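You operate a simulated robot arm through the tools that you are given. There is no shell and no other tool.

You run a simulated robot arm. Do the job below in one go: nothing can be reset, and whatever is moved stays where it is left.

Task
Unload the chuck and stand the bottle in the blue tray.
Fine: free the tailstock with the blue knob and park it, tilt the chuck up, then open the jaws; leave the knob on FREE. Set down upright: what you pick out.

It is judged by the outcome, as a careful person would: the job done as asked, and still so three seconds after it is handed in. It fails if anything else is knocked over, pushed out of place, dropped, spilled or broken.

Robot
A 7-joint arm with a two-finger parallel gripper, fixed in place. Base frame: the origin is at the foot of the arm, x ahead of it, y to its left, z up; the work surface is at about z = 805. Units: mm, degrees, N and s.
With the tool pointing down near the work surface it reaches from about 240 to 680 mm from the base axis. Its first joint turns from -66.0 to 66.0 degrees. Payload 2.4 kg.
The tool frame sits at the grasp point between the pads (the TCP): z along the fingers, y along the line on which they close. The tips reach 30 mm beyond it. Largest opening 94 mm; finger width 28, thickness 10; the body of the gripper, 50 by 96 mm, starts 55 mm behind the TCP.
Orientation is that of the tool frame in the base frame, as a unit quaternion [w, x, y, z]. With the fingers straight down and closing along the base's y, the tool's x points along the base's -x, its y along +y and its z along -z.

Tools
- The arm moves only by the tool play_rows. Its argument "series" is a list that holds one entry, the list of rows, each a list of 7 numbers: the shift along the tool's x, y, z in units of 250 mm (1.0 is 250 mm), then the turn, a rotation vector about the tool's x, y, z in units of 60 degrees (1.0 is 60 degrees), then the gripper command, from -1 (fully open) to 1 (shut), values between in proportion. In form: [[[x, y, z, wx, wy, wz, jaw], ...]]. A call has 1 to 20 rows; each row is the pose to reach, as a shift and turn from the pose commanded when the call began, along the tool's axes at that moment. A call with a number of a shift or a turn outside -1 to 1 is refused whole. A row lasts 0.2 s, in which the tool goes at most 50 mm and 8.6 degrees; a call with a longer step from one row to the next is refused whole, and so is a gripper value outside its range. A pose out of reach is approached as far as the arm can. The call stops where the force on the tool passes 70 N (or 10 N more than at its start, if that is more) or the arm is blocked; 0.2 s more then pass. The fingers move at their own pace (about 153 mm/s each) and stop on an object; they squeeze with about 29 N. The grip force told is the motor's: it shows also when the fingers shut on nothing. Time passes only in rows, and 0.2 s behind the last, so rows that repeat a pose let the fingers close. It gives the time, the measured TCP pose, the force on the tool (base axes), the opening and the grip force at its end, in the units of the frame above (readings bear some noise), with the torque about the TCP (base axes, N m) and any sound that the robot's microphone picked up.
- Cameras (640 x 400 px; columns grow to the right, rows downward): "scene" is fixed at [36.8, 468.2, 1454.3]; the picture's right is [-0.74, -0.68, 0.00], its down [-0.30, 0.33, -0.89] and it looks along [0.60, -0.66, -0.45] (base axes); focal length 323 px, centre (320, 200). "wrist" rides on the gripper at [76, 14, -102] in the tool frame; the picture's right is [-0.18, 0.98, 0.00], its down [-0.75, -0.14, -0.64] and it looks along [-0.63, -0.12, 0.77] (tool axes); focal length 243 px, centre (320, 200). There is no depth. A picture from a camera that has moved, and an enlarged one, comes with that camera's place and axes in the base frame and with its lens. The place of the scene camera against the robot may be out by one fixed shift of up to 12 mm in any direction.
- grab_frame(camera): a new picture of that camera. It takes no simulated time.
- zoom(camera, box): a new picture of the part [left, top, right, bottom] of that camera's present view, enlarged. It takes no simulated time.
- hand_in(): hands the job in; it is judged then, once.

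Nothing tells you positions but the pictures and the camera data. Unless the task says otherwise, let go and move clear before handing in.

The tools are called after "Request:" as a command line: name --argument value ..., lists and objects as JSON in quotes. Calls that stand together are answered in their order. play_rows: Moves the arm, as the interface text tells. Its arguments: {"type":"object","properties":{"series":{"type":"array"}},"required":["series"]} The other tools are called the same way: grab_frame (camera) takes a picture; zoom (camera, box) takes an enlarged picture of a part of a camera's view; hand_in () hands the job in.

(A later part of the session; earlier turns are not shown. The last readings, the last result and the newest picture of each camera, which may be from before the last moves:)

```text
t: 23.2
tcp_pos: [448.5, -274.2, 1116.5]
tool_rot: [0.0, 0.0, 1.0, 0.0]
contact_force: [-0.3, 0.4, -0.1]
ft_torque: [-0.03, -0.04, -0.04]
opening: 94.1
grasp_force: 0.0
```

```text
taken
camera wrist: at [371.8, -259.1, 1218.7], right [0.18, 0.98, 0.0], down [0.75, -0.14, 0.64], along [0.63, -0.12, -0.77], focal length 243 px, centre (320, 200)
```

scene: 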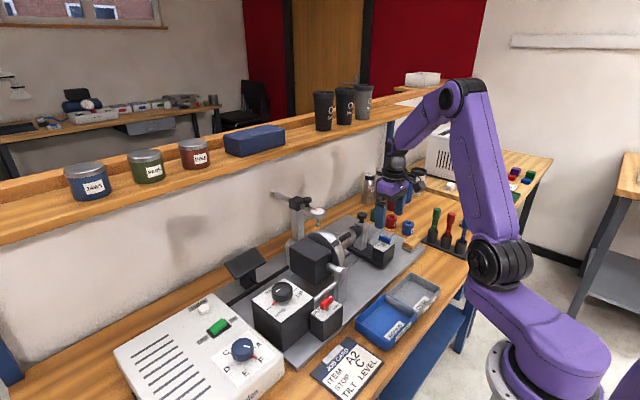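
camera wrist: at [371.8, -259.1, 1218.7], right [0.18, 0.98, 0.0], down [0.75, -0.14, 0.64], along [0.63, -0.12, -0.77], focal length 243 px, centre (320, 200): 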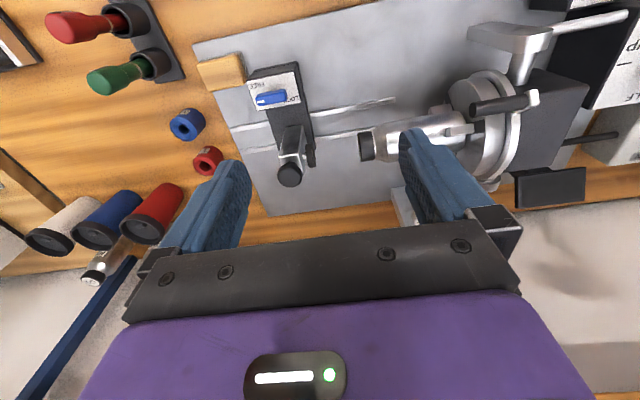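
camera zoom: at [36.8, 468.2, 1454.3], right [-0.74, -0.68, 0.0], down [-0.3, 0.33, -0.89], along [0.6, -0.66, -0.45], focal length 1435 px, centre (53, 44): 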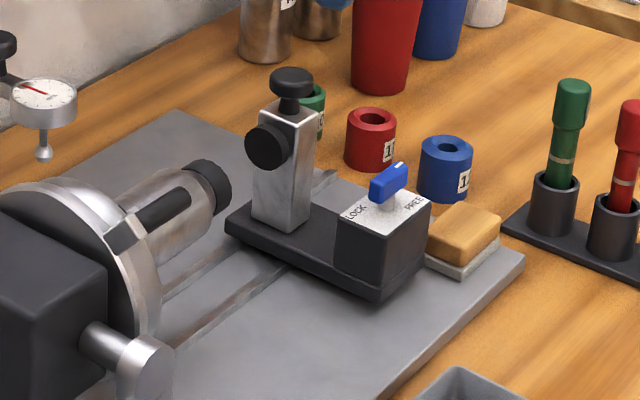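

The tailstock is parked on its stop, the lever is at FREE and the block is untouched. Next is the tilt knob, which I place at about (492,114) with its plate at z≈908. I move above it.

Request:
play_rows --series '[[[-0.02, 0.19, 0, 0, 0, 0, -1], [-0.04, 0.38, 0, 0, 0, 0, -1], [-0.06, 0.57, 0, 0, 0, 0, -1], [-0.08, 0.76, 0, 0, 0, 0, -1], [-0.1, 0.95, 0, 0, 0, 0, -1]]]'

Request:
play_rows --series '[[[-0.015, 0.18, 0, 0, 0, 0, -1], [-0.03, 0.36, 0, 0, 0, 0, -1], [-0.05, 0.5, 0.05, 0, 0, 0, -1], [-0.074, 0.602, 0.15, 0, 0, 0, -1], [-0.074, 0.602, 0.3, 0, 0, 0, -1], [-0.074, 0.602, 0.3, 0, 0, 0, -1]]]'

Request:
grab_frame --camera "wrist"

Request:
zoom --camera "wrist" --box '[220, 80, 420, 240]'

Request:
grab_frame --camera "scene"

```text
t: 24.4
tcp_pos: [472.4, -35.3, 1117.2]
tool_rot: [0.001, 0.0, 1.0, 0.001]
contact_force: [0.2, 0.5, 0.3]
ft_torque: [-0.01, -0.01, 0.01]
opening: 94.1
grasp_force: 0.0
```

```text
t: 25.8
tcp_pos: [491.9, 111.2, 1041.5]
tool_rot: [0.0, -0.001, 1.0, 0.001]
contact_force: [-1.2, 0.0, -0.1]
ft_torque: [-0.02, 0.01, 0.02]
opening: 94.2
grasp_force: 0.1
```

```text
taken
camera wrist: at [416.6, 126.4, 1143.0], right [0.18, 0.98, 0.0], down [0.75, -0.14, 0.64], along [0.63, -0.12, -0.77], focal length 243 px, centre (320, 200)
```

wrist: 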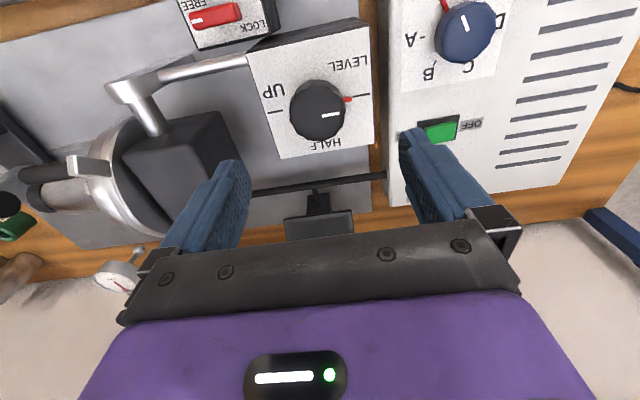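

```text
2.50 times, centred on (320, 160) of wrist
camera zoom: at [416.6, 126.4, 1143.0], right [0.18, 0.98, 0.0], down [0.75, -0.14, 0.64], along [0.63, -0.12, -0.77], focal length 606 px, centre (320, 300)
```

zoom: 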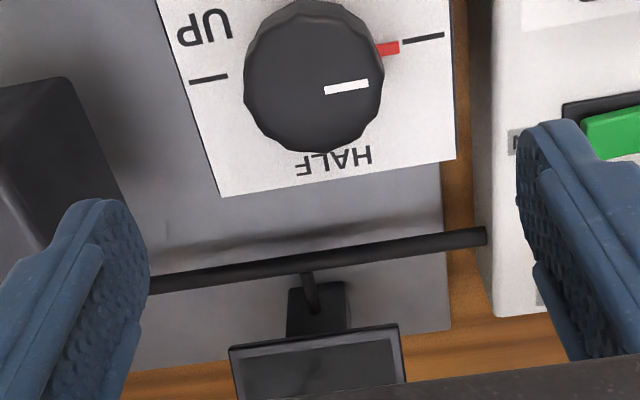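

```text
taken
```

scene: 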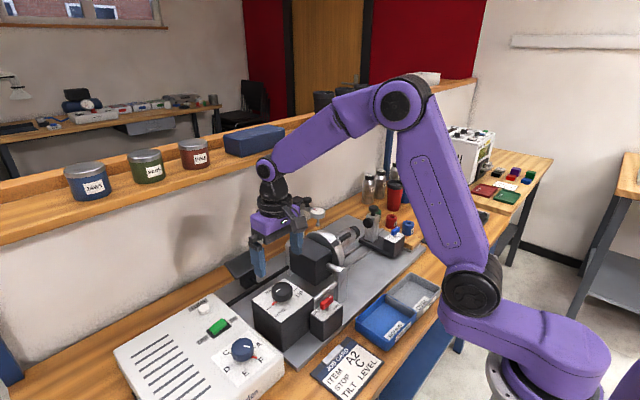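

Knob centre at about (493,110). I lower around it and close.

Request:
play_rows --series '[[[-0.004, -0.004, 0.18, 0, 0, 0, -1], [-0.004, -0.004, 0.34, 0, 0, 0, -1], [-0.004, -0.004, 0.395, 0, 0, 0, -1], [-0.004, -0.004, 0.395, 0, 0, 0, -0.2], [-0.004, -0.004, 0.395, 0, 0, 0, 0.4], [-0.004, -0.004, 0.395, 0, 0, 0, 1], [-0.004, -0.004, 0.395, 0, 0, 0, 1]]]'

Request:
grab_frame --camera "wrist"

Request:
zoom --camera "scene" --box '[220, 200, 380, 350]'

```text
t: 27.4
tcp_pos: [492.6, 108.9, 943.2]
tool_rot: [-0.001, 0.002, 1.0, -0.001]
contact_force: [1.1, -28.4, -6.1]
ft_torque: [-0.54, -0.13, 0.0]
opening: 47.4
grasp_force: 45.4
```

```text
taken
camera wrist: at [416.9, 124.7, 1045.2], right [0.19, 0.98, 0.0], down [0.75, -0.14, 0.64], along [0.63, -0.12, -0.77], focal length 243 px, centre (320, 200)
```

wrist: 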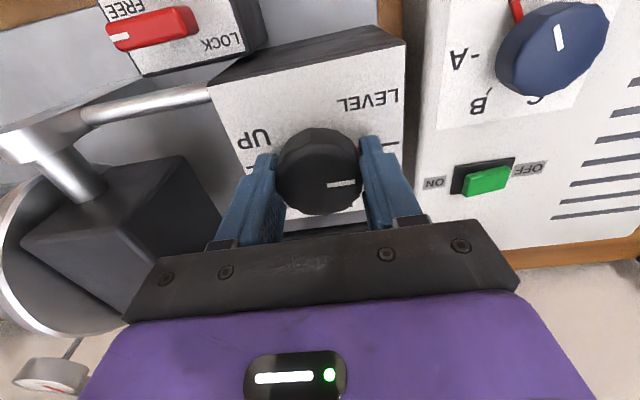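

```text
2.67 times, centred on (300, 275) of scene
camera zoom: at [36.9, 467.5, 1454.6], right [-0.74, -0.68, 0.0], down [-0.3, 0.33, -0.89], along [0.6, -0.66, -0.45], focal length 861 px, centre (373, 0)
```

zoom: 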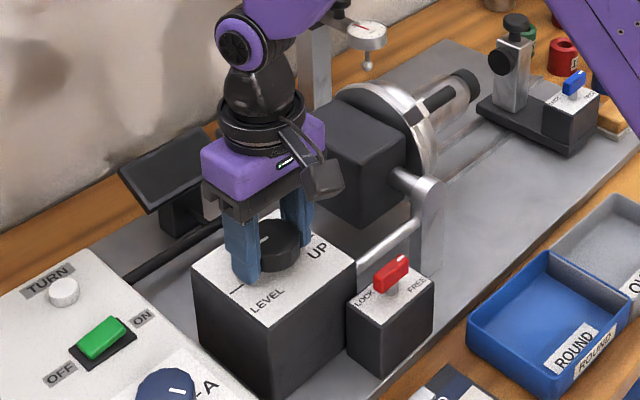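

A 28 N side force means my centring is slightly off in y, so I correct that and start turning from LEVEL toward HALF.

Request:
play_rows --series '[[[0, -0.012, 0, 0, 0, 0, 1], [0, -0.012, 0, 0, 0, 0.12, 1], [0, -0.012, 0, 0, 0, 0.24, 1], [0, -0.012, 0, 0, 0, 0.36, 1]]]'

Request:
zoom --camera "scene" --box '[220, 200, 380, 350]'

```text
t: 28.4
tcp_pos: [493.3, 109.3, 943.6]
tool_rot: [0.0, 0.188, 0.982, 0.0]
contact_force: [-4.0, -14.2, -4.4]
ft_torque: [-0.28, 0.18, 0.0]
opening: 47.5
grasp_force: 45.3
```

```text
2.67 times, centred on (300, 275) of scene
camera zoom: at [36.7, 467.8, 1454.4], right [-0.74, -0.68, 0.0], down [-0.3, 0.33, -0.89], along [0.6, -0.66, -0.45], focal length 861 px, centre (373, 0)
```

zoom: 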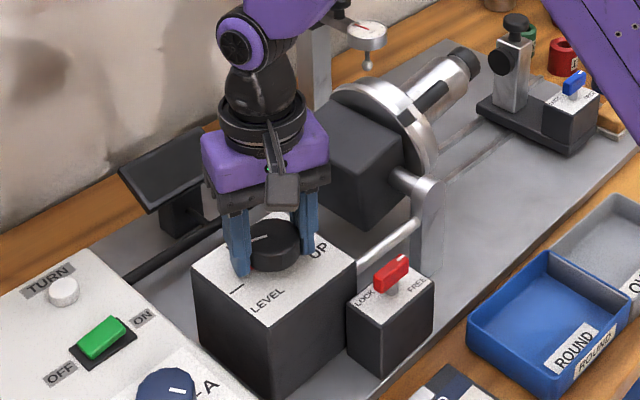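

The chuck is tilting up with the knob. I keep turning.

Request:
play_rows --series '[[[0, -0.006, 0, 0, 0, 0.13, 1], [0, -0.006, 0, 0, 0, 0.26, 1], [0, -0.006, 0, 0, 0, 0.39, 1], [0, -0.006, 0, 0, 0, 0.52, 1], [0, -0.006, 0, 0, 0, 0.65, 1], [0, -0.006, 0, 0, 0, 0.78, 1], [0, -0.006, 0, 0, 0, 0.9, 1]]]'

Request:
zoom --camera "scene" --box '[220, 180, 380, 330]'

Request:
grab_frame --camera "wrist"

```text
t: 30.0
tcp_pos: [492.4, 108.1, 944.1]
tool_rot: [0.0, 0.613, 0.79, 0.0]
contact_force: [-4.5, 8.3, 0.7]
ft_torque: [0.02, -0.37, 0.02]
opening: 47.6
grasp_force: 45.3
```

```text
2.67 times, centred on (300, 255) of scene
camera zoom: at [36.6, 468.5, 1454.2], right [-0.74, -0.68, 0.0], down [-0.3, 0.33, -0.89], along [0.6, -0.66, -0.45], focal length 861 px, centre (373, 53)
```

zoom: 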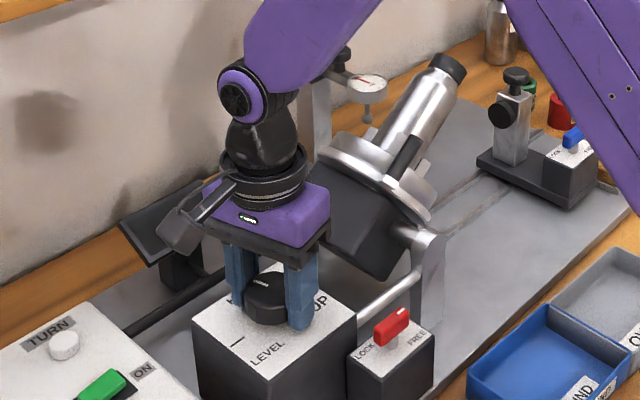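

```text
taken
camera wrist: at [487.3, 186.6, 1045.2], right [1.0, 0.07, 0.0], down [0.05, -0.77, 0.64], along [0.04, -0.64, -0.77], focal length 243 px, centre (320, 200)
```

wrist: 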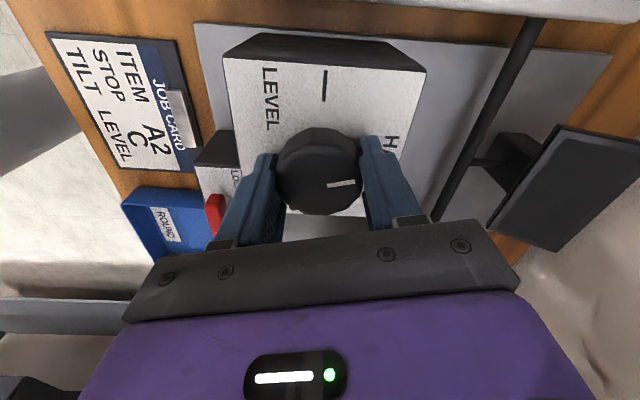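

The tilt is about 38° at 76° of knob turn. I keep turning.

Request:
play_rows --series '[[[0, 0, 0, 0, 0, 0.13, 1], [0, 0, 0, 0, 0, 0.26, 1], [0, 0, 0, 0, 0, 0.39, 1], [0, 0, 0, 0, 0, 0.52, 1], [0, 0, 0, 0, 0, 0.65, 1], [0, 0, 0, 0, 0, 0.78, 1], [0, 0, 0, 0, 0, 0.9, 1]]]'

Request:
zoom --camera "scene" --box '[220, 160, 380, 310]'

Request:
grab_frame --camera "wrist"

```text
t: 31.6
tcp_pos: [493.4, 108.3, 942.2]
tool_rot: [-0.001, 0.905, 0.425, 0.001]
contact_force: [-2.6, 20.4, 2.4]
ft_torque: [0.37, -0.77, 0.02]
opening: 47.4
grasp_force: 45.4
```

```text
2.67 times, centred on (300, 235) of scene
camera zoom: at [36.7, 468.7, 1454.1], right [-0.74, -0.68, 0.0], down [-0.3, 0.33, -0.89], along [0.6, -0.66, -0.45], focal length 861 px, centre (373, 107)
```

zoom: 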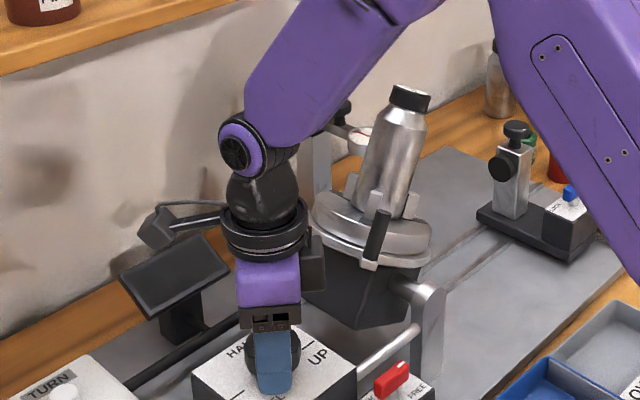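

```text
taken
camera wrist: at [551.4, 158.9, 1045.2], right [0.64, -0.77, 0.0], down [-0.59, -0.49, 0.64], along [-0.49, -0.41, -0.77], focal length 243 px, centre (320, 200)
```

wrist: 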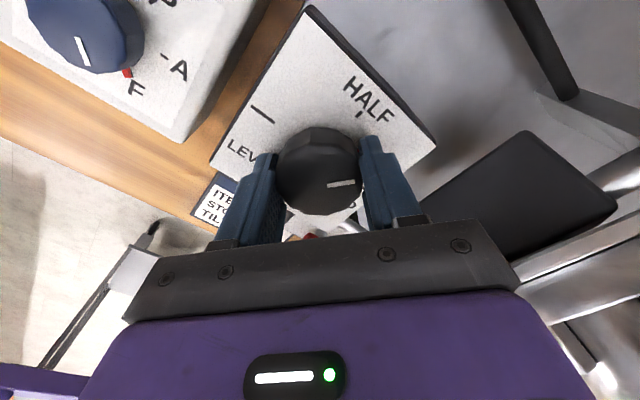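

The knob is at about 130° and the chuck nearly upright. I turn the remaining ~50°.

Request:
play_rows --series '[[[0, 0, 0, 0, 0, 0.13, 1], [0, 0, 0, 0, 0, 0.26, 1], [0, 0, 0, 0, 0, 0.39, 1], [0, 0, 0, 0, 0, 0.52, 1], [0, 0, 0, 0, 0, 0.64, 1]]]'

Request:
zoom --camera "scene" --box '[220, 160, 380, 310]'

Request:
grab_frame --camera "wrist"

```text
t: 32.8
tcp_pos: [493.1, 109.2, 942.5]
tool_rot: [0.001, 0.995, 0.105, -0.001]
contact_force: [-5.7, 17.2, 8.6]
ft_torque: [0.32, -0.36, 0.01]
opening: 47.1
grasp_force: 45.0
```

```text
2.67 times, centred on (300, 235) of scene
camera zoom: at [36.5, 468.6, 1454.2], right [-0.74, -0.68, 0.0], down [-0.3, 0.33, -0.89], along [0.6, -0.66, -0.45], focal length 861 px, centre (373, 107)
```

zoom: 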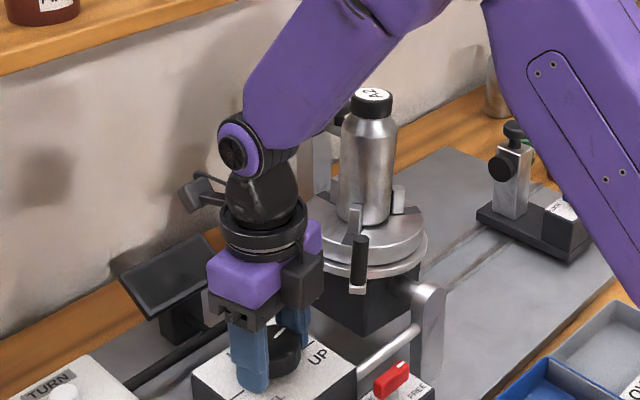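

```text
taken
camera wrist: at [569.3, 111.7, 1044.9], right [0.02, -1.0, 0.0], down [-0.77, -0.02, 0.64], along [-0.64, -0.02, -0.77], focal length 243 px, centre (320, 200)
```

wrist: 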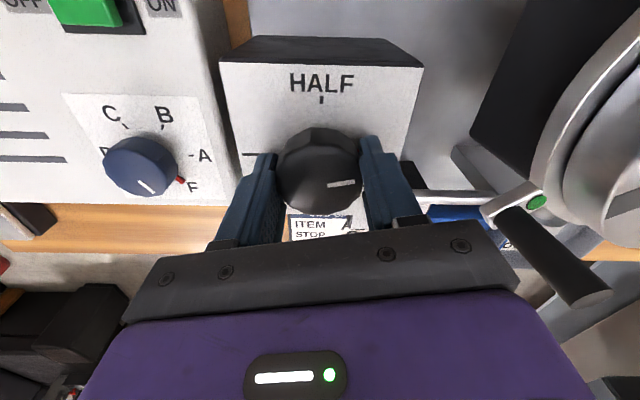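

The bottle is almost upright and its cap is labelled A2. I turn the last 12° to UP.

Request:
play_rows --series '[[[0, 0, 0, 0, 0, 0.1, 1], [0, 0, 0, 0, 0, 0.2, 1], [0, 0, 0, 0, 0, 0.22, 1]]]'

Request:
zoom --camera "scene" --box '[270, 170, 370, 270]'

Request:
grab_frame --camera "wrist"

```text
t: 33.2
tcp_pos: [496.3, 109.5, 943.1]
tool_rot: [0.007, 0.996, 0.083, -0.011]
contact_force: [-7.1, -5.9, 10.5]
ft_torque: [-0.04, 0.32, 0.06]
opening: 47.4
grasp_force: 44.9
out of reach, approached as far as the arm can: row 2
stopped in row 2: the force on the tool passed its limit at 79 N (the readings are from after the stop); the commanded pose is now the measured one
```

```text
4.00 times, centred on (320, 220) of scene
camera zoom: at [36.4, 467.9, 1454.4], right [-0.74, -0.68, 0.0], down [-0.3, 0.33, -0.89], along [0.6, -0.66, -0.45], focal length 1292 px, centre (320, 120)
```

zoom: 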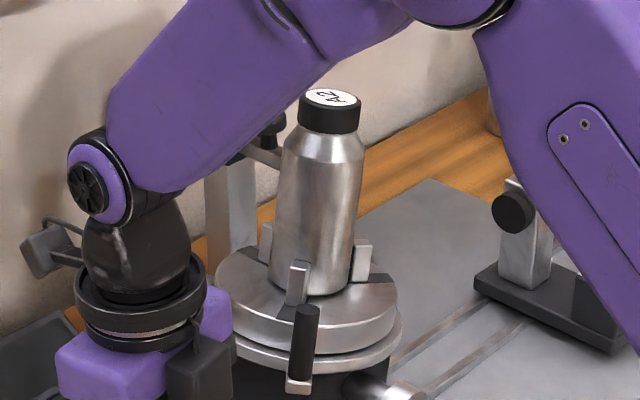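

```text
taken
camera wrist: at [576.3, 111.1, 1042.6], right [-0.02, -1.0, 0.02], down [-0.75, 0.03, 0.66], along [-0.66, 0.0, -0.75], focal length 243 px, centre (320, 200)
```

wrist: 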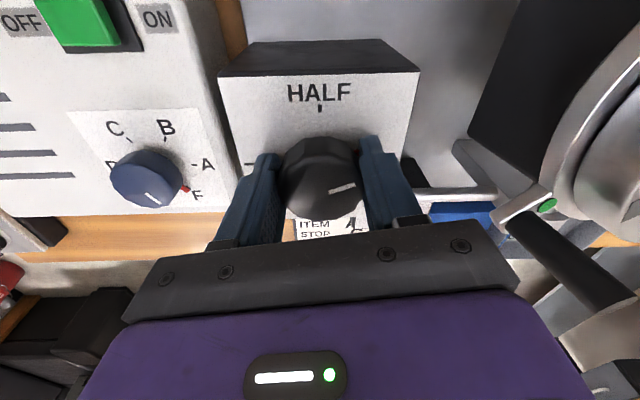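

The wrist reached its joint limit about 10° short of UP. I open, turn back around the knob, and re-grip for the last bit.

Request:
play_rows --series '[[[0, 0, 0, 0, 0, 0, 0.3], [0, 0, 0, 0, 0, 0, -0.4], [0, 0, 0, 0, 0, 0, -1], [0, 0, 0, 0, 0, 0, -1]]]'

Request:
play_rows --series '[[[0, 0, -0.1, 0, 0.026, -0.13, -1], [0, 0, -0.1, 0, 0.026, -0.26, -1], [0, 0, -0.1, 0, 0.026, -0.39, -1], [0, 0, -0.1, 0, 0.026, -0.52, -1], [0, 0, -0.1, 0, 0.026, -0.65, -1], [0, 0, -0.1, 0, 0.026, -0.78, -1], [0, 0, -0.1, 0, 0.026, -0.9, -1], [0, 0, -0.1, 0, 0.026, -0.97, -1], [0, 0, -0.1, 0, 0.026, -0.97, -1]]]'

Request:
grab_frame --camera "wrist"

Request:
zoom --camera "scene" --box '[240, 170, 400, 330]'

```text
t: 34.2
tcp_pos: [497.3, 112.7, 940.3]
tool_rot: [0.007, 0.996, 0.083, -0.01]
contact_force: [0.6, 0.2, -0.5]
ft_torque: [-0.01, -0.01, -0.01]
opening: 94.1
grasp_force: 0.1
```

```text
t: 36.2
tcp_pos: [499.3, 112.4, 967.2]
tool_rot: [0.0, 0.829, 0.559, 0.0]
contact_force: [0.4, 0.5, 0.0]
ft_torque: [0.01, -0.01, 0.03]
opening: 94.2
grasp_force: 0.1
```

```text
taken
camera wrist: at [539.8, 178.1, 1068.9], right [0.84, -0.54, 0.0], down [-0.41, -0.64, 0.64], along [-0.35, -0.54, -0.77], focal length 243 px, centre (320, 200)
```

wrist: 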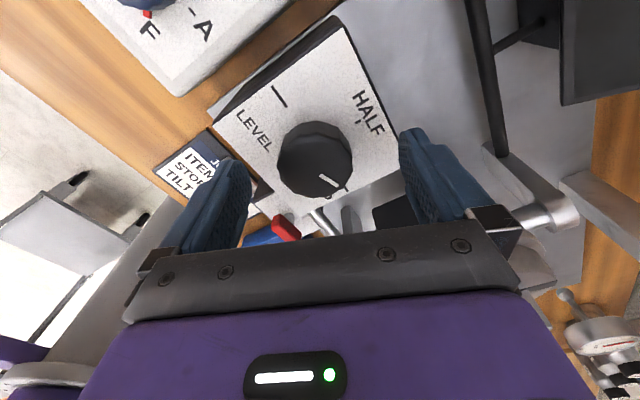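

```text
2.50 times, centred on (320, 250) of scene
camera zoom: at [36.8, 468.2, 1454.3], right [-0.74, -0.68, 0.0], down [-0.3, 0.33, -0.89], along [0.6, -0.66, -0.45], focal length 807 px, centre (320, 75)
```

zoom: 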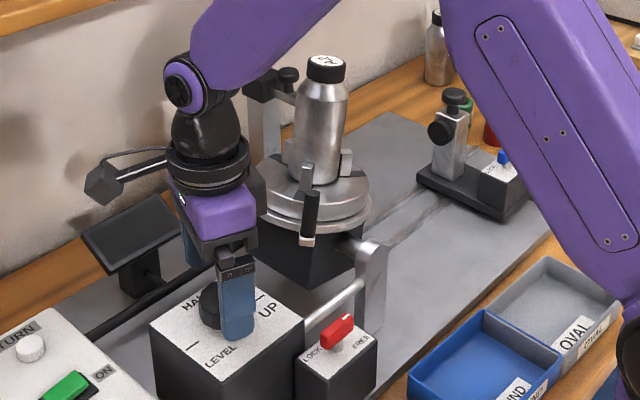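

I re-centre on the knob at (493,110), lower and grip again.

Request:
play_rows --series '[[[-0.02, -0.018, 0, 0, 0, 0, -1], [-0.02, -0.018, 0.099, 0, 0, 0, -1], [-0.02, -0.018, 0.099, 0, 0, 0, -0.2], [-0.02, -0.018, 0.099, 0, 0, 0, 0.4], [-0.02, -0.018, 0.099, 0, 0, 0, 1], [-0.02, -0.018, 0.099, 0, 0, 0, 1]]]'

Request:
play_rows --series '[[[0, 0, 0, 0, 0, 0.1, 1], [0, 0, 0, 0, 0, 0.15, 1], [0, 0, 0, 0, 0, 0.19, 1], [0, 0, 0, 0, 0, 0.19, 1]]]'

Request:
grab_frame --camera "wrist"

Request:
zoom --camera "scene" --box '[240, 170, 400, 330]'

```text
t: 37.6
tcp_pos: [493.5, 109.4, 943.1]
tool_rot: [0.0, 0.83, 0.558, -0.001]
contact_force: [-2.1, -0.3, -1.6]
ft_torque: [0.06, -0.04, -0.01]
opening: 47.3
grasp_force: 45.3
```

```text
t: 38.6
tcp_pos: [492.4, 108.5, 943.5]
tool_rot: [0.0, 0.882, 0.472, -0.001]
contact_force: [1.8, -3.3, -6.2]
ft_torque: [-0.46, 0.36, 0.01]
opening: 47.2
grasp_force: 44.6
```

```text
taken
camera wrist: at [546.0, 165.0, 1044.4], right [0.72, -0.7, 0.0], down [-0.54, -0.55, 0.64], along [-0.45, -0.46, -0.77], focal length 243 px, centre (320, 200)
```

wrist: 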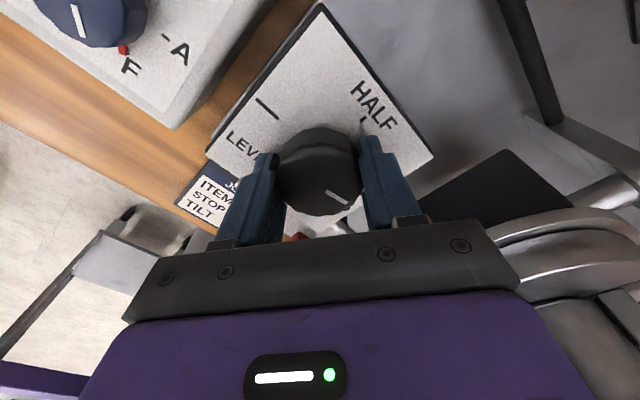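

```text
2.50 times, centred on (320, 250) of scene
camera zoom: at [36.9, 468.1, 1454.3], right [-0.74, -0.68, 0.0], down [-0.3, 0.33, -0.89], along [0.6, -0.66, -0.45], focal length 807 px, centre (320, 75)
```

zoom: 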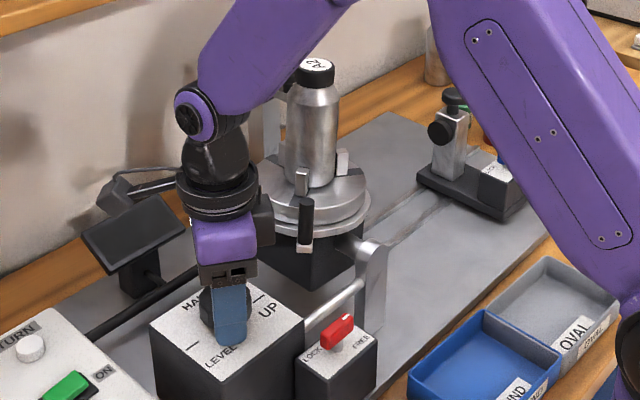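

The bottle now looks near vertical. I nudge a few degrees more to feel for the end stop.

Request:
play_rows --series '[[[0, 0, 0, 0, 0, 0.05, 1], [0, 0, 0, 0, 0, 0.08, 1], [0, 0, 0, 0, 0, 0.08, 1]]]'

Request:
zoom --camera "scene" --box '[240, 170, 400, 330]'

```text
t: 39.4
tcp_pos: [492.6, 107.5, 942.7]
tool_rot: [0.001, 0.901, 0.434, 0.001]
contact_force: [0.3, -6.6, -4.6]
ft_torque: [-0.2, 0.01, -0.06]
opening: 47.3
grasp_force: 44.8
```

```text
2.50 times, centred on (320, 250) of scene
camera zoom: at [36.9, 468.1, 1454.3], right [-0.74, -0.68, 0.0], down [-0.3, 0.33, -0.89], along [0.6, -0.66, -0.45], focal length 807 px, centre (320, 75)
```

zoom: 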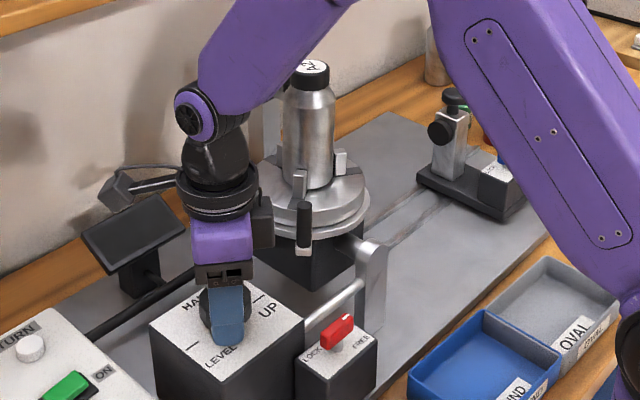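

I release and check the pointer against the UP tick and the bottle's lean.

Request:
play_rows --series '[[[0, 0, 0, 0, 0, 0, 0.3], [0, 0, 0, 0, 0, 0, -1], [0, 0, 0, 0, 0, 0, -1], [0, 0, -0.1, 0, 0, -0.13, -1], [0, 0, -0.2, 0, 0, -0.26, -1], [0, 0, -0.3, 0, 0, -0.39, -1], [0, 0, -0.4, 0, 0, -0.52, -1], [0, 0, -0.4, 0, 0, -0.65, -1], [0, 0, -0.4, 0, 0, -0.78, -1], [0, 0, -0.4, 0, 0, -0.91, -1], [0, 0, -0.4, 0, 0, -1, -1]]]'

Request:
grab_frame --camera "wrist"

Request:
zoom --camera "wrist" --box '[240, 80, 400, 220]'

Request:
zoom --camera "scene" --box '[240, 170, 400, 330]'

```text
t: 41.8
tcp_pos: [491.8, 109.9, 1043.3]
tool_rot: [0.001, 0.561, 0.828, -0.001]
contact_force: [0.0, 0.3, 0.2]
ft_torque: [0.0, -0.01, -0.01]
opening: 93.9
grasp_force: 0.1
```

```text
taken
camera wrist: at [476.6, 186.1, 1144.4], right [0.98, 0.19, 0.0], down [0.15, -0.75, 0.64], along [0.12, -0.63, -0.77], focal length 243 px, centre (320, 200)
```

wrist: 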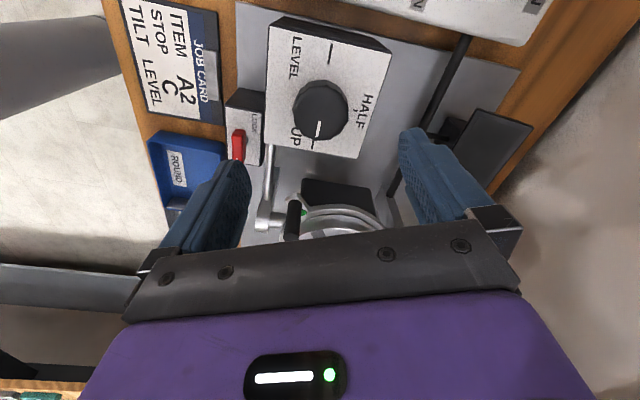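

```text
2.86 times, centred on (320, 150) of wrist
camera zoom: at [476.6, 186.1, 1144.4], right [0.98, 0.19, 0.0], down [0.15, -0.75, 0.64], along [0.12, -0.63, -0.77], focal length 693 px, centre (320, 343)
```

zoom: 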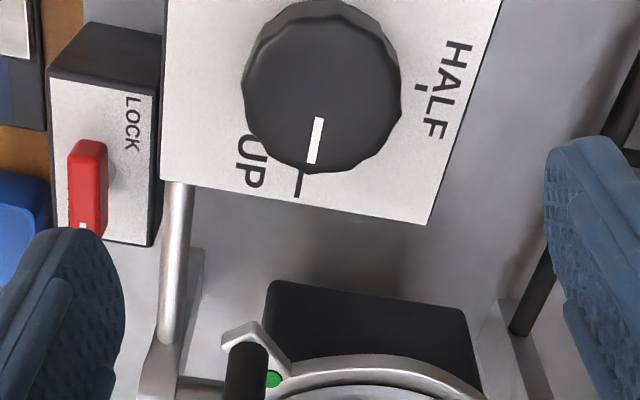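

```text
2.50 times, centred on (320, 250) of scene
camera zoom: at [36.8, 468.2, 1454.3], right [-0.74, -0.68, 0.0], down [-0.3, 0.33, -0.89], along [0.6, -0.66, -0.45], focal length 807 px, centre (320, 75)
```

zoom: 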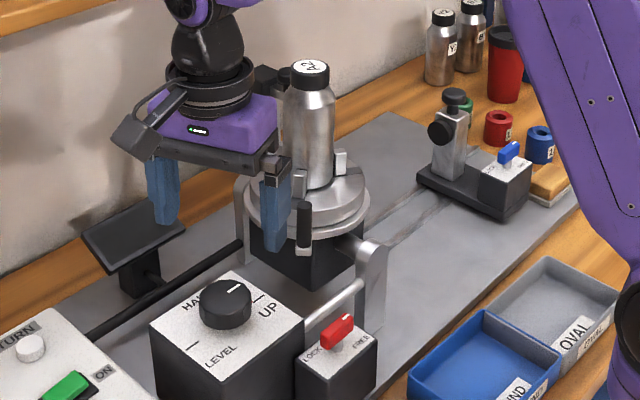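

The knob mark lines up with UP and the bottle stands upright at about (537,-67), cap top near z≈1090. Next I look at the jaw ring and its handle from above.

Request:
play_rows --series '[[[-0.06, 0.023, -0.14, 0, 0, 0.1, -1], [-0.12, 0.046, -0.28, 0, 0, 0.2, -1], [-0.19, 0.069, -0.42, 0, 0, 0.3, -1], [-0.253, 0.092, -0.548, 0, 0, 0.37, -1], [-0.253, 0.092, -0.548, 0, 0, 0.37, -1]]]'

Request:
grab_frame --camera "wrist"

Request:
zoom --camera "wrist" --box '[220, 60, 420, 240]'

Request:
zoom --camera "scene" --box '[280, 180, 370, 280]'

```text
t: 43.0
tcp_pos: [536.0, 58.4, 1179.4]
tool_rot: [0.001, 0.712, 0.702, 0.0]
contact_force: [-0.3, 0.4, 0.3]
ft_torque: [0.0, 0.02, -0.01]
opening: 94.0
grasp_force: 0.1
```

```text
taken
camera wrist: at [551.5, 135.0, 1281.6], right [0.98, -0.2, 0.0], down [-0.15, -0.75, 0.64], along [-0.13, -0.63, -0.77], focal length 243 px, centre (320, 200)
```

wrist: 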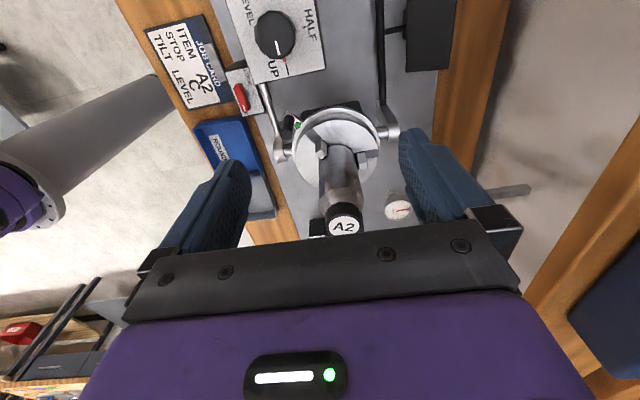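

```text
2.22 times, centred on (320, 150) of wrist
camera zoom: at [551.5, 135.0, 1281.6], right [0.98, -0.2, 0.0], down [-0.15, -0.75, 0.64], along [-0.13, -0.63, -0.77], focal length 539 px, centre (320, 311)
```

zoom: 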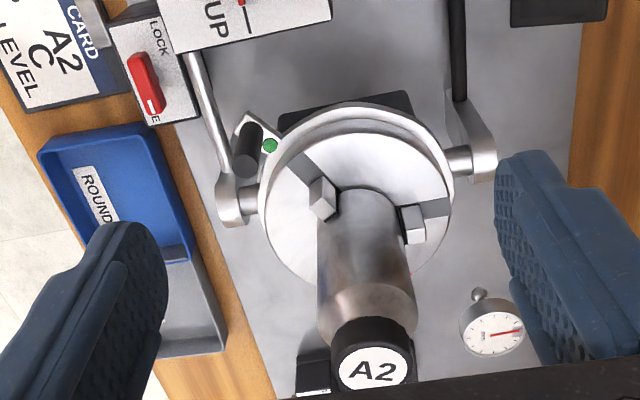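

```text
4.00 times, centred on (325, 230) of scene
camera zoom: at [36.8, 468.2, 1454.3], right [-0.74, -0.68, 0.0], down [-0.3, 0.33, -0.89], along [0.6, -0.66, -0.45], focal length 1292 px, centre (300, 80)
```

zoom: 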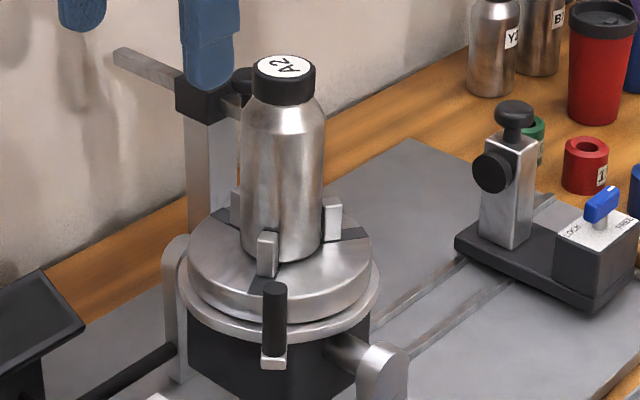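

The ring tab carries a black handle and there is a green dot beside it. I zoom in for any opening-direction marks.

Request:
zoom --camera "wrist" --box '[285, 95, 375, 175]'

Request:
zoom --camera "scene" --box '[318, 230, 378, 275]'

Request:
play_rows --series '[[[0, -0.1, 0, 0, 0, -0.14, -1], [0, -0.2, 0, 0, 0, -0.28, -1], [0, -0.3, 0, 0, 0, -0.42, -1], [0, -0.4, 0, 0, 0, -0.56, -1], [-0.05, -0.5, 0, 0, 0, -0.7, -1], [-0.1, -0.6, 0, 0, 0, -0.84, -1], [-0.15, -0.64, 0, 0, 0, -0.98, -1]]]'

Request:
grab_frame --camera "wrist"

Request:
zoom --camera "wrist" --box '[220, 60, 420, 240]'

```text
5.00 times, centred on (330, 135) of wrist
camera zoom: at [551.5, 135.0, 1281.6], right [0.98, -0.2, 0.0], down [-0.15, -0.75, 0.64], along [-0.13, -0.63, -0.77], focal length 1213 px, centre (270, 525)
```

zoom: 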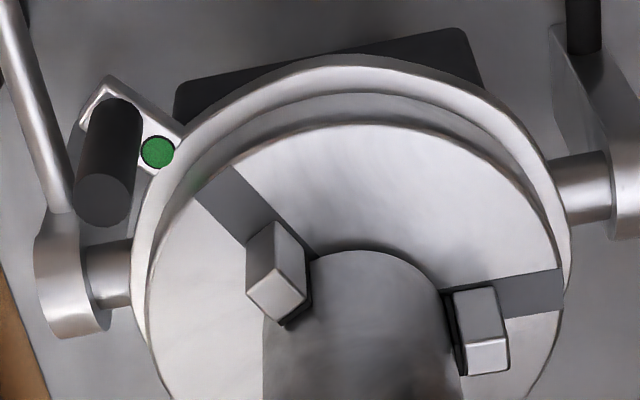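

```text
8.89 times, centred on (348, 252) of scene
camera zoom: at [36.8, 468.2, 1454.3], right [-0.74, -0.68, 0.0], down [-0.3, 0.33, -0.89], along [0.6, -0.66, -0.45], focal length 2871 px, centre (71, -267)
```

zoom: 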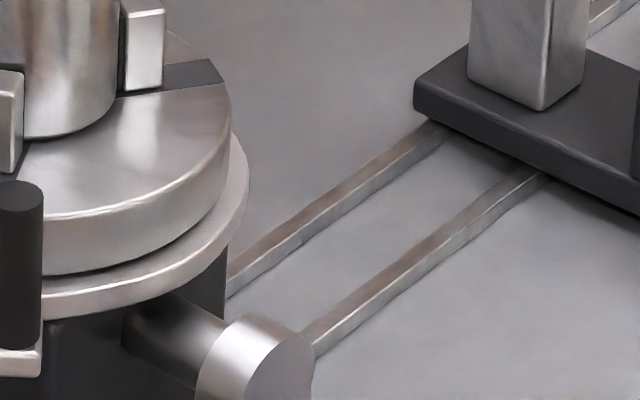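

```text
t: 44.6
tcp_pos: [377.1, 22.6, 1180.5]
tool_rot: [0.0, 0.273, 0.962, 0.0]
contact_force: [-0.2, -0.2, -0.2]
ft_torque: [-0.01, 0.0, -0.01]
opening: 94.2
grasp_force: 0.1
```

```text
taken
camera wrist: at [318.3, 75.8, 1282.0], right [0.67, 0.74, 0.0], down [0.57, -0.52, 0.64], along [0.47, -0.43, -0.77], focal length 243 px, centre (320, 200)
```

wrist: 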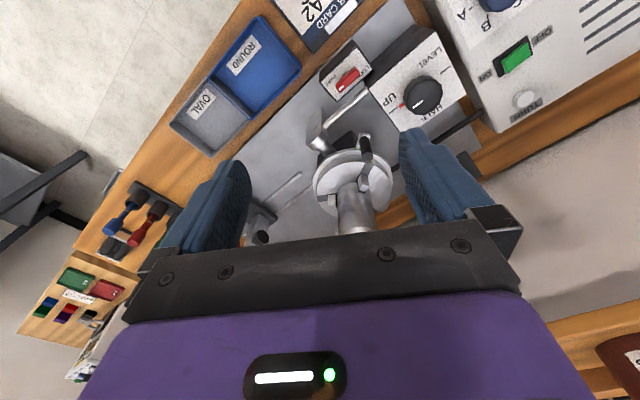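

```text
2.22 times, centred on (320, 150) of wrist
camera zoom: at [318.3, 75.8, 1282.0], right [0.67, 0.74, 0.0], down [0.57, -0.52, 0.64], along [0.47, -0.43, -0.77], focal length 539 px, centre (320, 311)
```

zoom: 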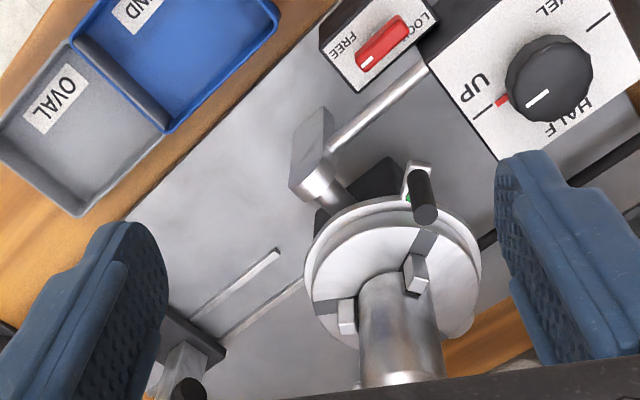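

The handle is at about (485,14) with its top at z≈988, 97 mm out from the chuck axis at (540,-66), bearing about 124°. I line up above it so the fingers close tangentially.

Request:
play_rows --series '[[[-0.096, 0.05, 0.05, 0, 0, 0.1, -1], [-0.193, 0.1, 0.12, 0, 0, 0.2, -1], [-0.289, 0.15, 0.22, 0, 0, 0.3, -1], [-0.386, 0.198, 0.32, 0, 0, 0.397, -1], [-0.386, 0.198, 0.36, 0, 0, 0.397, -1]]]'

Request:
grab_frame --camera "wrist"

Request:
zoom --camera "wrist" --box '[230, 80, 410, 240]'

Request:
zoom --camera "scene" --box '[250, 150, 390, 290]'

```text
t: 45.8
tcp_pos: [486.1, 13.2, 1090.5]
tool_rot: [0.001, 0.467, 0.884, 0.0]
contact_force: [-0.1, 0.6, -0.4]
ft_torque: [-0.02, -0.04, -0.01]
opening: 93.8
grasp_force: 0.1
```

```text
taken
camera wrist: at [453.7, 85.3, 1192.3], right [0.92, 0.4, 0.0], down [0.31, -0.7, 0.64], along [0.26, -0.59, -0.77], focal length 243 px, centre (320, 200)
```

wrist: 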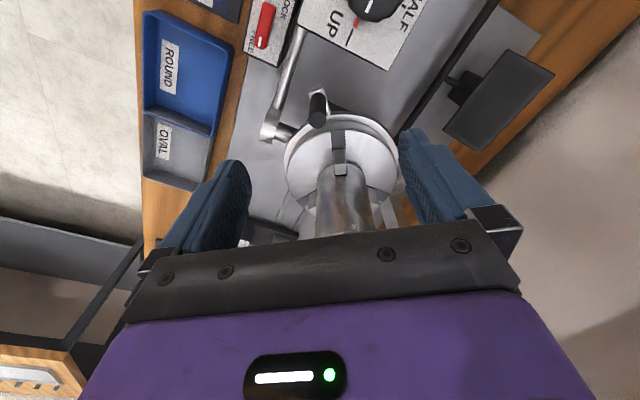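

```text
2.50 times, centred on (320, 160) of wrist
camera zoom: at [453.7, 85.3, 1192.3], right [0.92, 0.4, 0.0], down [0.31, -0.7, 0.64], along [0.26, -0.59, -0.77], focal length 606 px, centre (320, 300)
```

zoom: 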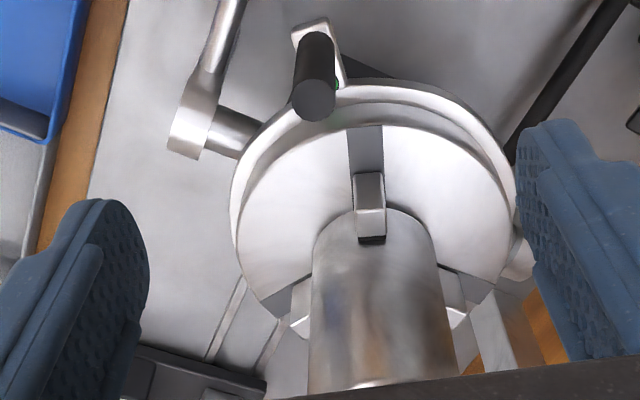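

```text
2.86 times, centred on (320, 220) of scene
camera zoom: at [36.8, 468.2, 1454.3], right [-0.74, -0.68, 0.0], down [-0.3, 0.33, -0.89], along [0.6, -0.66, -0.45], focal length 923 px, centre (320, 143)
```

zoom: 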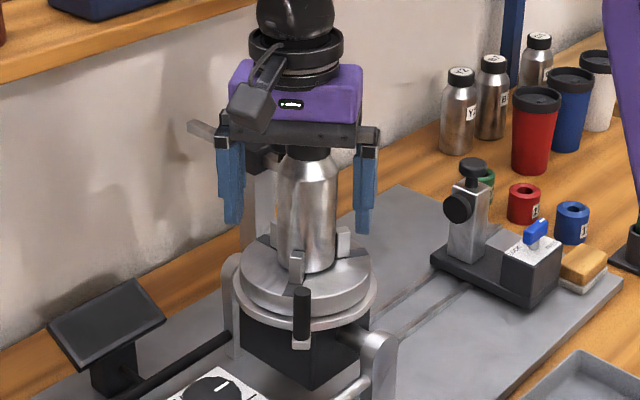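

Handle confirmed at about (484.5,12). I lower and grip it.

Request:
play_rows --series '[[[0, -0.009, 0.18, 0, 0, 0, -1], [0, -0.009, 0.34, 0, 0, 0, -1], [0, -0.009, 0.42, 0, 0, 0, -0.6], [0, -0.009, 0.42, 0, 0, 0, 0], [0, -0.009, 0.42, 0, 0, 0, 0.6], [0, -0.009, 0.42, 0, 0, 0, 1], [0, -0.009, 0.42, 0, 0, 0, 1]]]'

Request:
grab_frame --camera "wrist"

Request:
zoom --camera "scene" --box '[250, 150, 390, 290]'

```text
t: 47.4
tcp_pos: [482.3, 13.4, 985.4]
tool_rot: [0.001, 0.467, 0.884, -0.001]
contact_force: [2.7, 1.7, -6.0]
ft_torque: [0.21, -0.43, 0.24]
opening: 14.7
grasp_force: 45.2
```

```text
taken
camera wrist: at [450.5, 84.3, 1086.6], right [0.92, 0.4, 0.0], down [0.31, -0.7, 0.64], along [0.26, -0.59, -0.77], focal length 243 px, centre (320, 200)
```

wrist: 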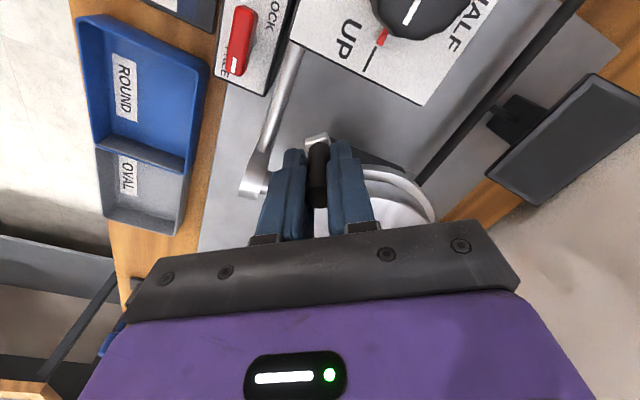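

```text
2.86 times, centred on (320, 220) of scene
camera zoom: at [37.0, 468.2, 1454.3], right [-0.74, -0.68, 0.0], down [-0.3, 0.33, -0.89], along [0.6, -0.66, -0.45], focal length 923 px, centre (320, 143)
```

zoom: 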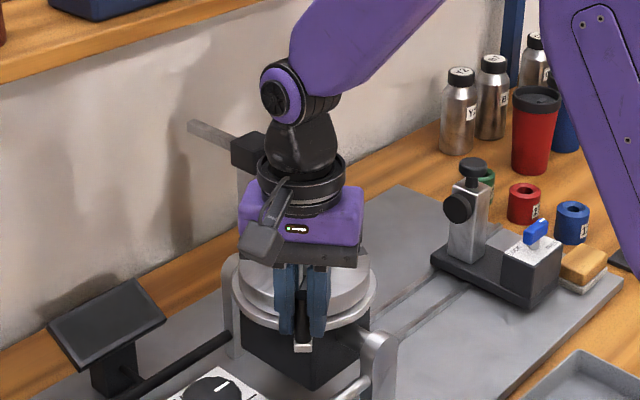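

The handle is gripped at 14.7 mm. I try a small counter-clockwise move, the usual loosening direction, and watch the force.

Request:
play_rows --series '[[[-0.0003, -0.0135, 0, 0, 0, -0.033, 1], [-0.0015, -0.027, 0, 0, 0, -0.067, 1], [-0.002, -0.0336, 0, 0, 0, -0.083, 1]]]'

Request:
zoom --camera "scene" --box '[250, 150, 390, 290]'

```text
t: 48.2
tcp_pos: [477.6, 7.2, 984.9]
tool_rot: [0.001, 0.427, 0.904, 0.001]
contact_force: [13.3, 3.4, -12.7]
ft_torque: [0.76, -0.23, 0.04]
opening: 15.1
grasp_force: 45.4
```

```text
2.86 times, centred on (320, 220) of scene
camera zoom: at [37.3, 468.3, 1454.3], right [-0.74, -0.68, 0.0], down [-0.3, 0.33, -0.89], along [0.6, -0.66, -0.45], focal length 923 px, centre (320, 143)
```

zoom: 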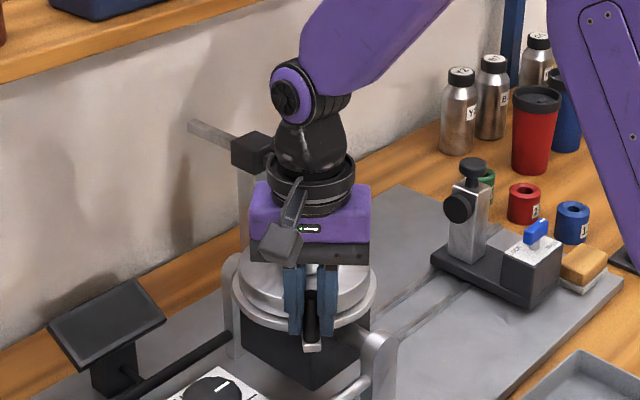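

It moves with low force. I continue counter-clockwise in small steps.

Request:
play_rows --series '[[[-0.0015, -0.0336, 0, 0, 0, -0.083, 1], [-0.0059, -0.067, 0, 0, 0, -0.1667, 1], [-0.013, -0.1, 0, 0, 0, -0.25, 1], [-0.0233, -0.132, 0, 0, 0, -0.333, 1]]]'

Request:
grab_frame --camera "wrist"

Request:
zoom --camera "scene" --box '[250, 150, 390, 290]'

```text
t: 49.2
tcp_pos: [463.8, -11.8, 985.6]
tool_rot: [0.013, 0.261, 0.965, 0.005]
contact_force: [39.9, 33.0, -5.8]
ft_torque: [0.78, -1.81, 0.0]
opening: 15.1
grasp_force: 45.2
```

```text
taken
camera wrist: at [401.0, 38.4, 1086.5], right [0.65, 0.76, 0.02], down [0.56, -0.5, 0.66], along [0.51, -0.42, -0.75], focal length 243 px, centre (320, 200)
```

wrist: 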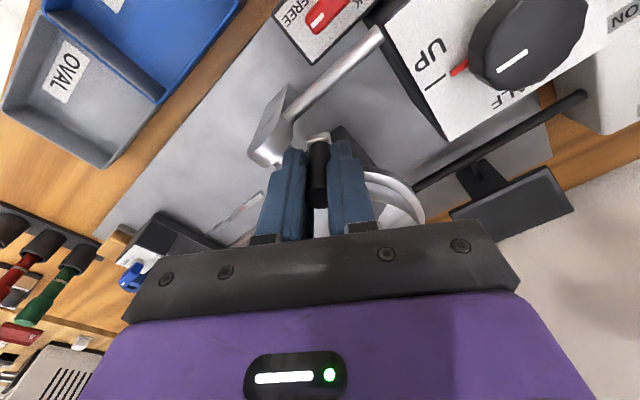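

```text
2.86 times, centred on (320, 220) of scene
camera zoom: at [38.0, 469.2, 1453.9], right [-0.74, -0.68, 0.0], down [-0.3, 0.33, -0.89], along [0.6, -0.66, -0.45], focal length 923 px, centre (320, 143)
```

zoom: 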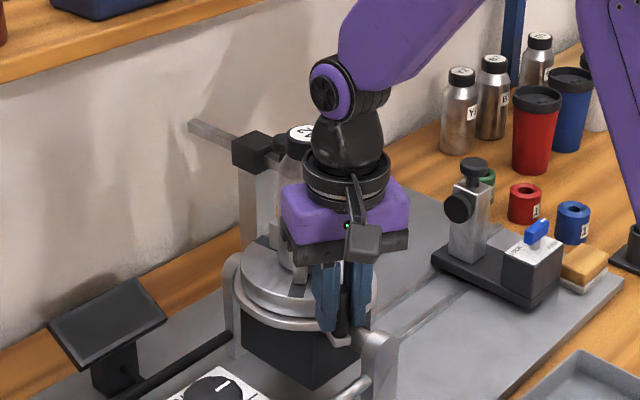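

Resistance rises at about 20° of travel, so that is a stop. I release, rise and see whether the jaws moved.

Request:
play_rows --series '[[[0, 0.012, 0, 0, 0, 0, 0.9], [0, 0.016, 0, 0, 0, 0, 0.3], [0, 0.016, 0, 0, 0, 0, 0.3], [0, 0.016, -0.15, 0, 0, 0, 0.3], [0, 0.016, -0.35, 0, 0, 0, 0], [0, 0.016, -0.55, 0, 0, 0, -1], [0.15, 0.016, -0.7, 0, 0, 0, -1], [0.3, 0.016, -0.8, 0, 0, 0, -1]]]'

Request:
grab_frame --camera "wrist"

Request:
zoom --camera "wrist" --box '[250, 80, 430, 240]'

Request:
zoom --camera "scene" --box '[280, 180, 370, 280]'

```text
refused: row 7 steps farther than a row can; nothing moved
```

```text
taken
camera wrist: at [401.0, 38.4, 1086.5], right [0.65, 0.76, 0.02], down [0.56, -0.5, 0.66], along [0.51, -0.42, -0.75], focal length 243 px, centre (320, 200)
```

wrist: 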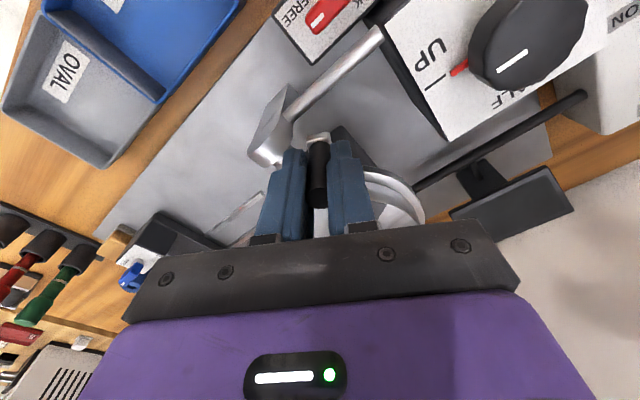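

```text
2.50 times, centred on (340, 160) of wrist
camera zoom: at [401.0, 38.4, 1086.5], right [0.65, 0.76, 0.02], down [0.56, -0.5, 0.66], along [0.51, -0.42, -0.75], focal length 606 px, centre (270, 300)
```

zoom: 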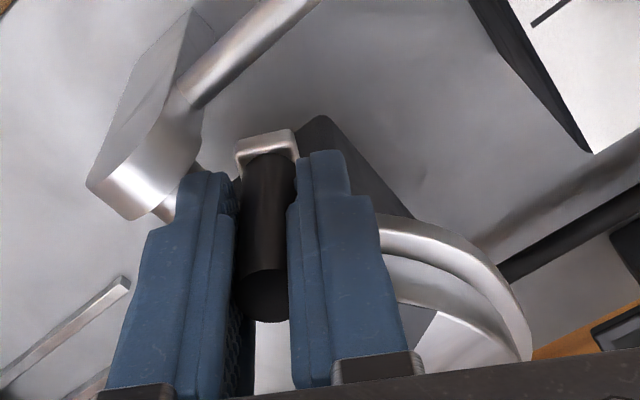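

```text
4.00 times, centred on (325, 230) of scene
camera zoom: at [38.0, 469.2, 1453.9], right [-0.74, -0.68, 0.0], down [-0.3, 0.33, -0.89], along [0.6, -0.66, -0.45], focal length 1292 px, centre (300, 80)
```

zoom: 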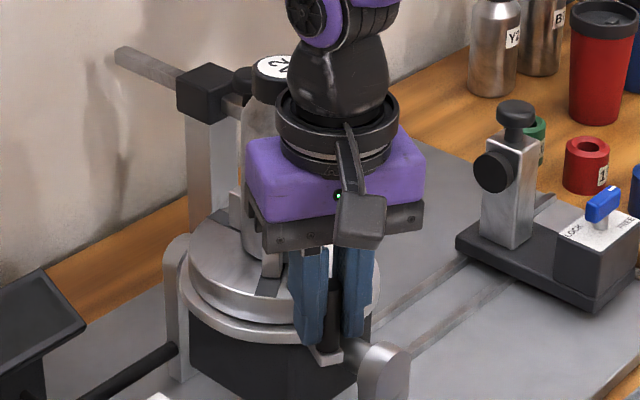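

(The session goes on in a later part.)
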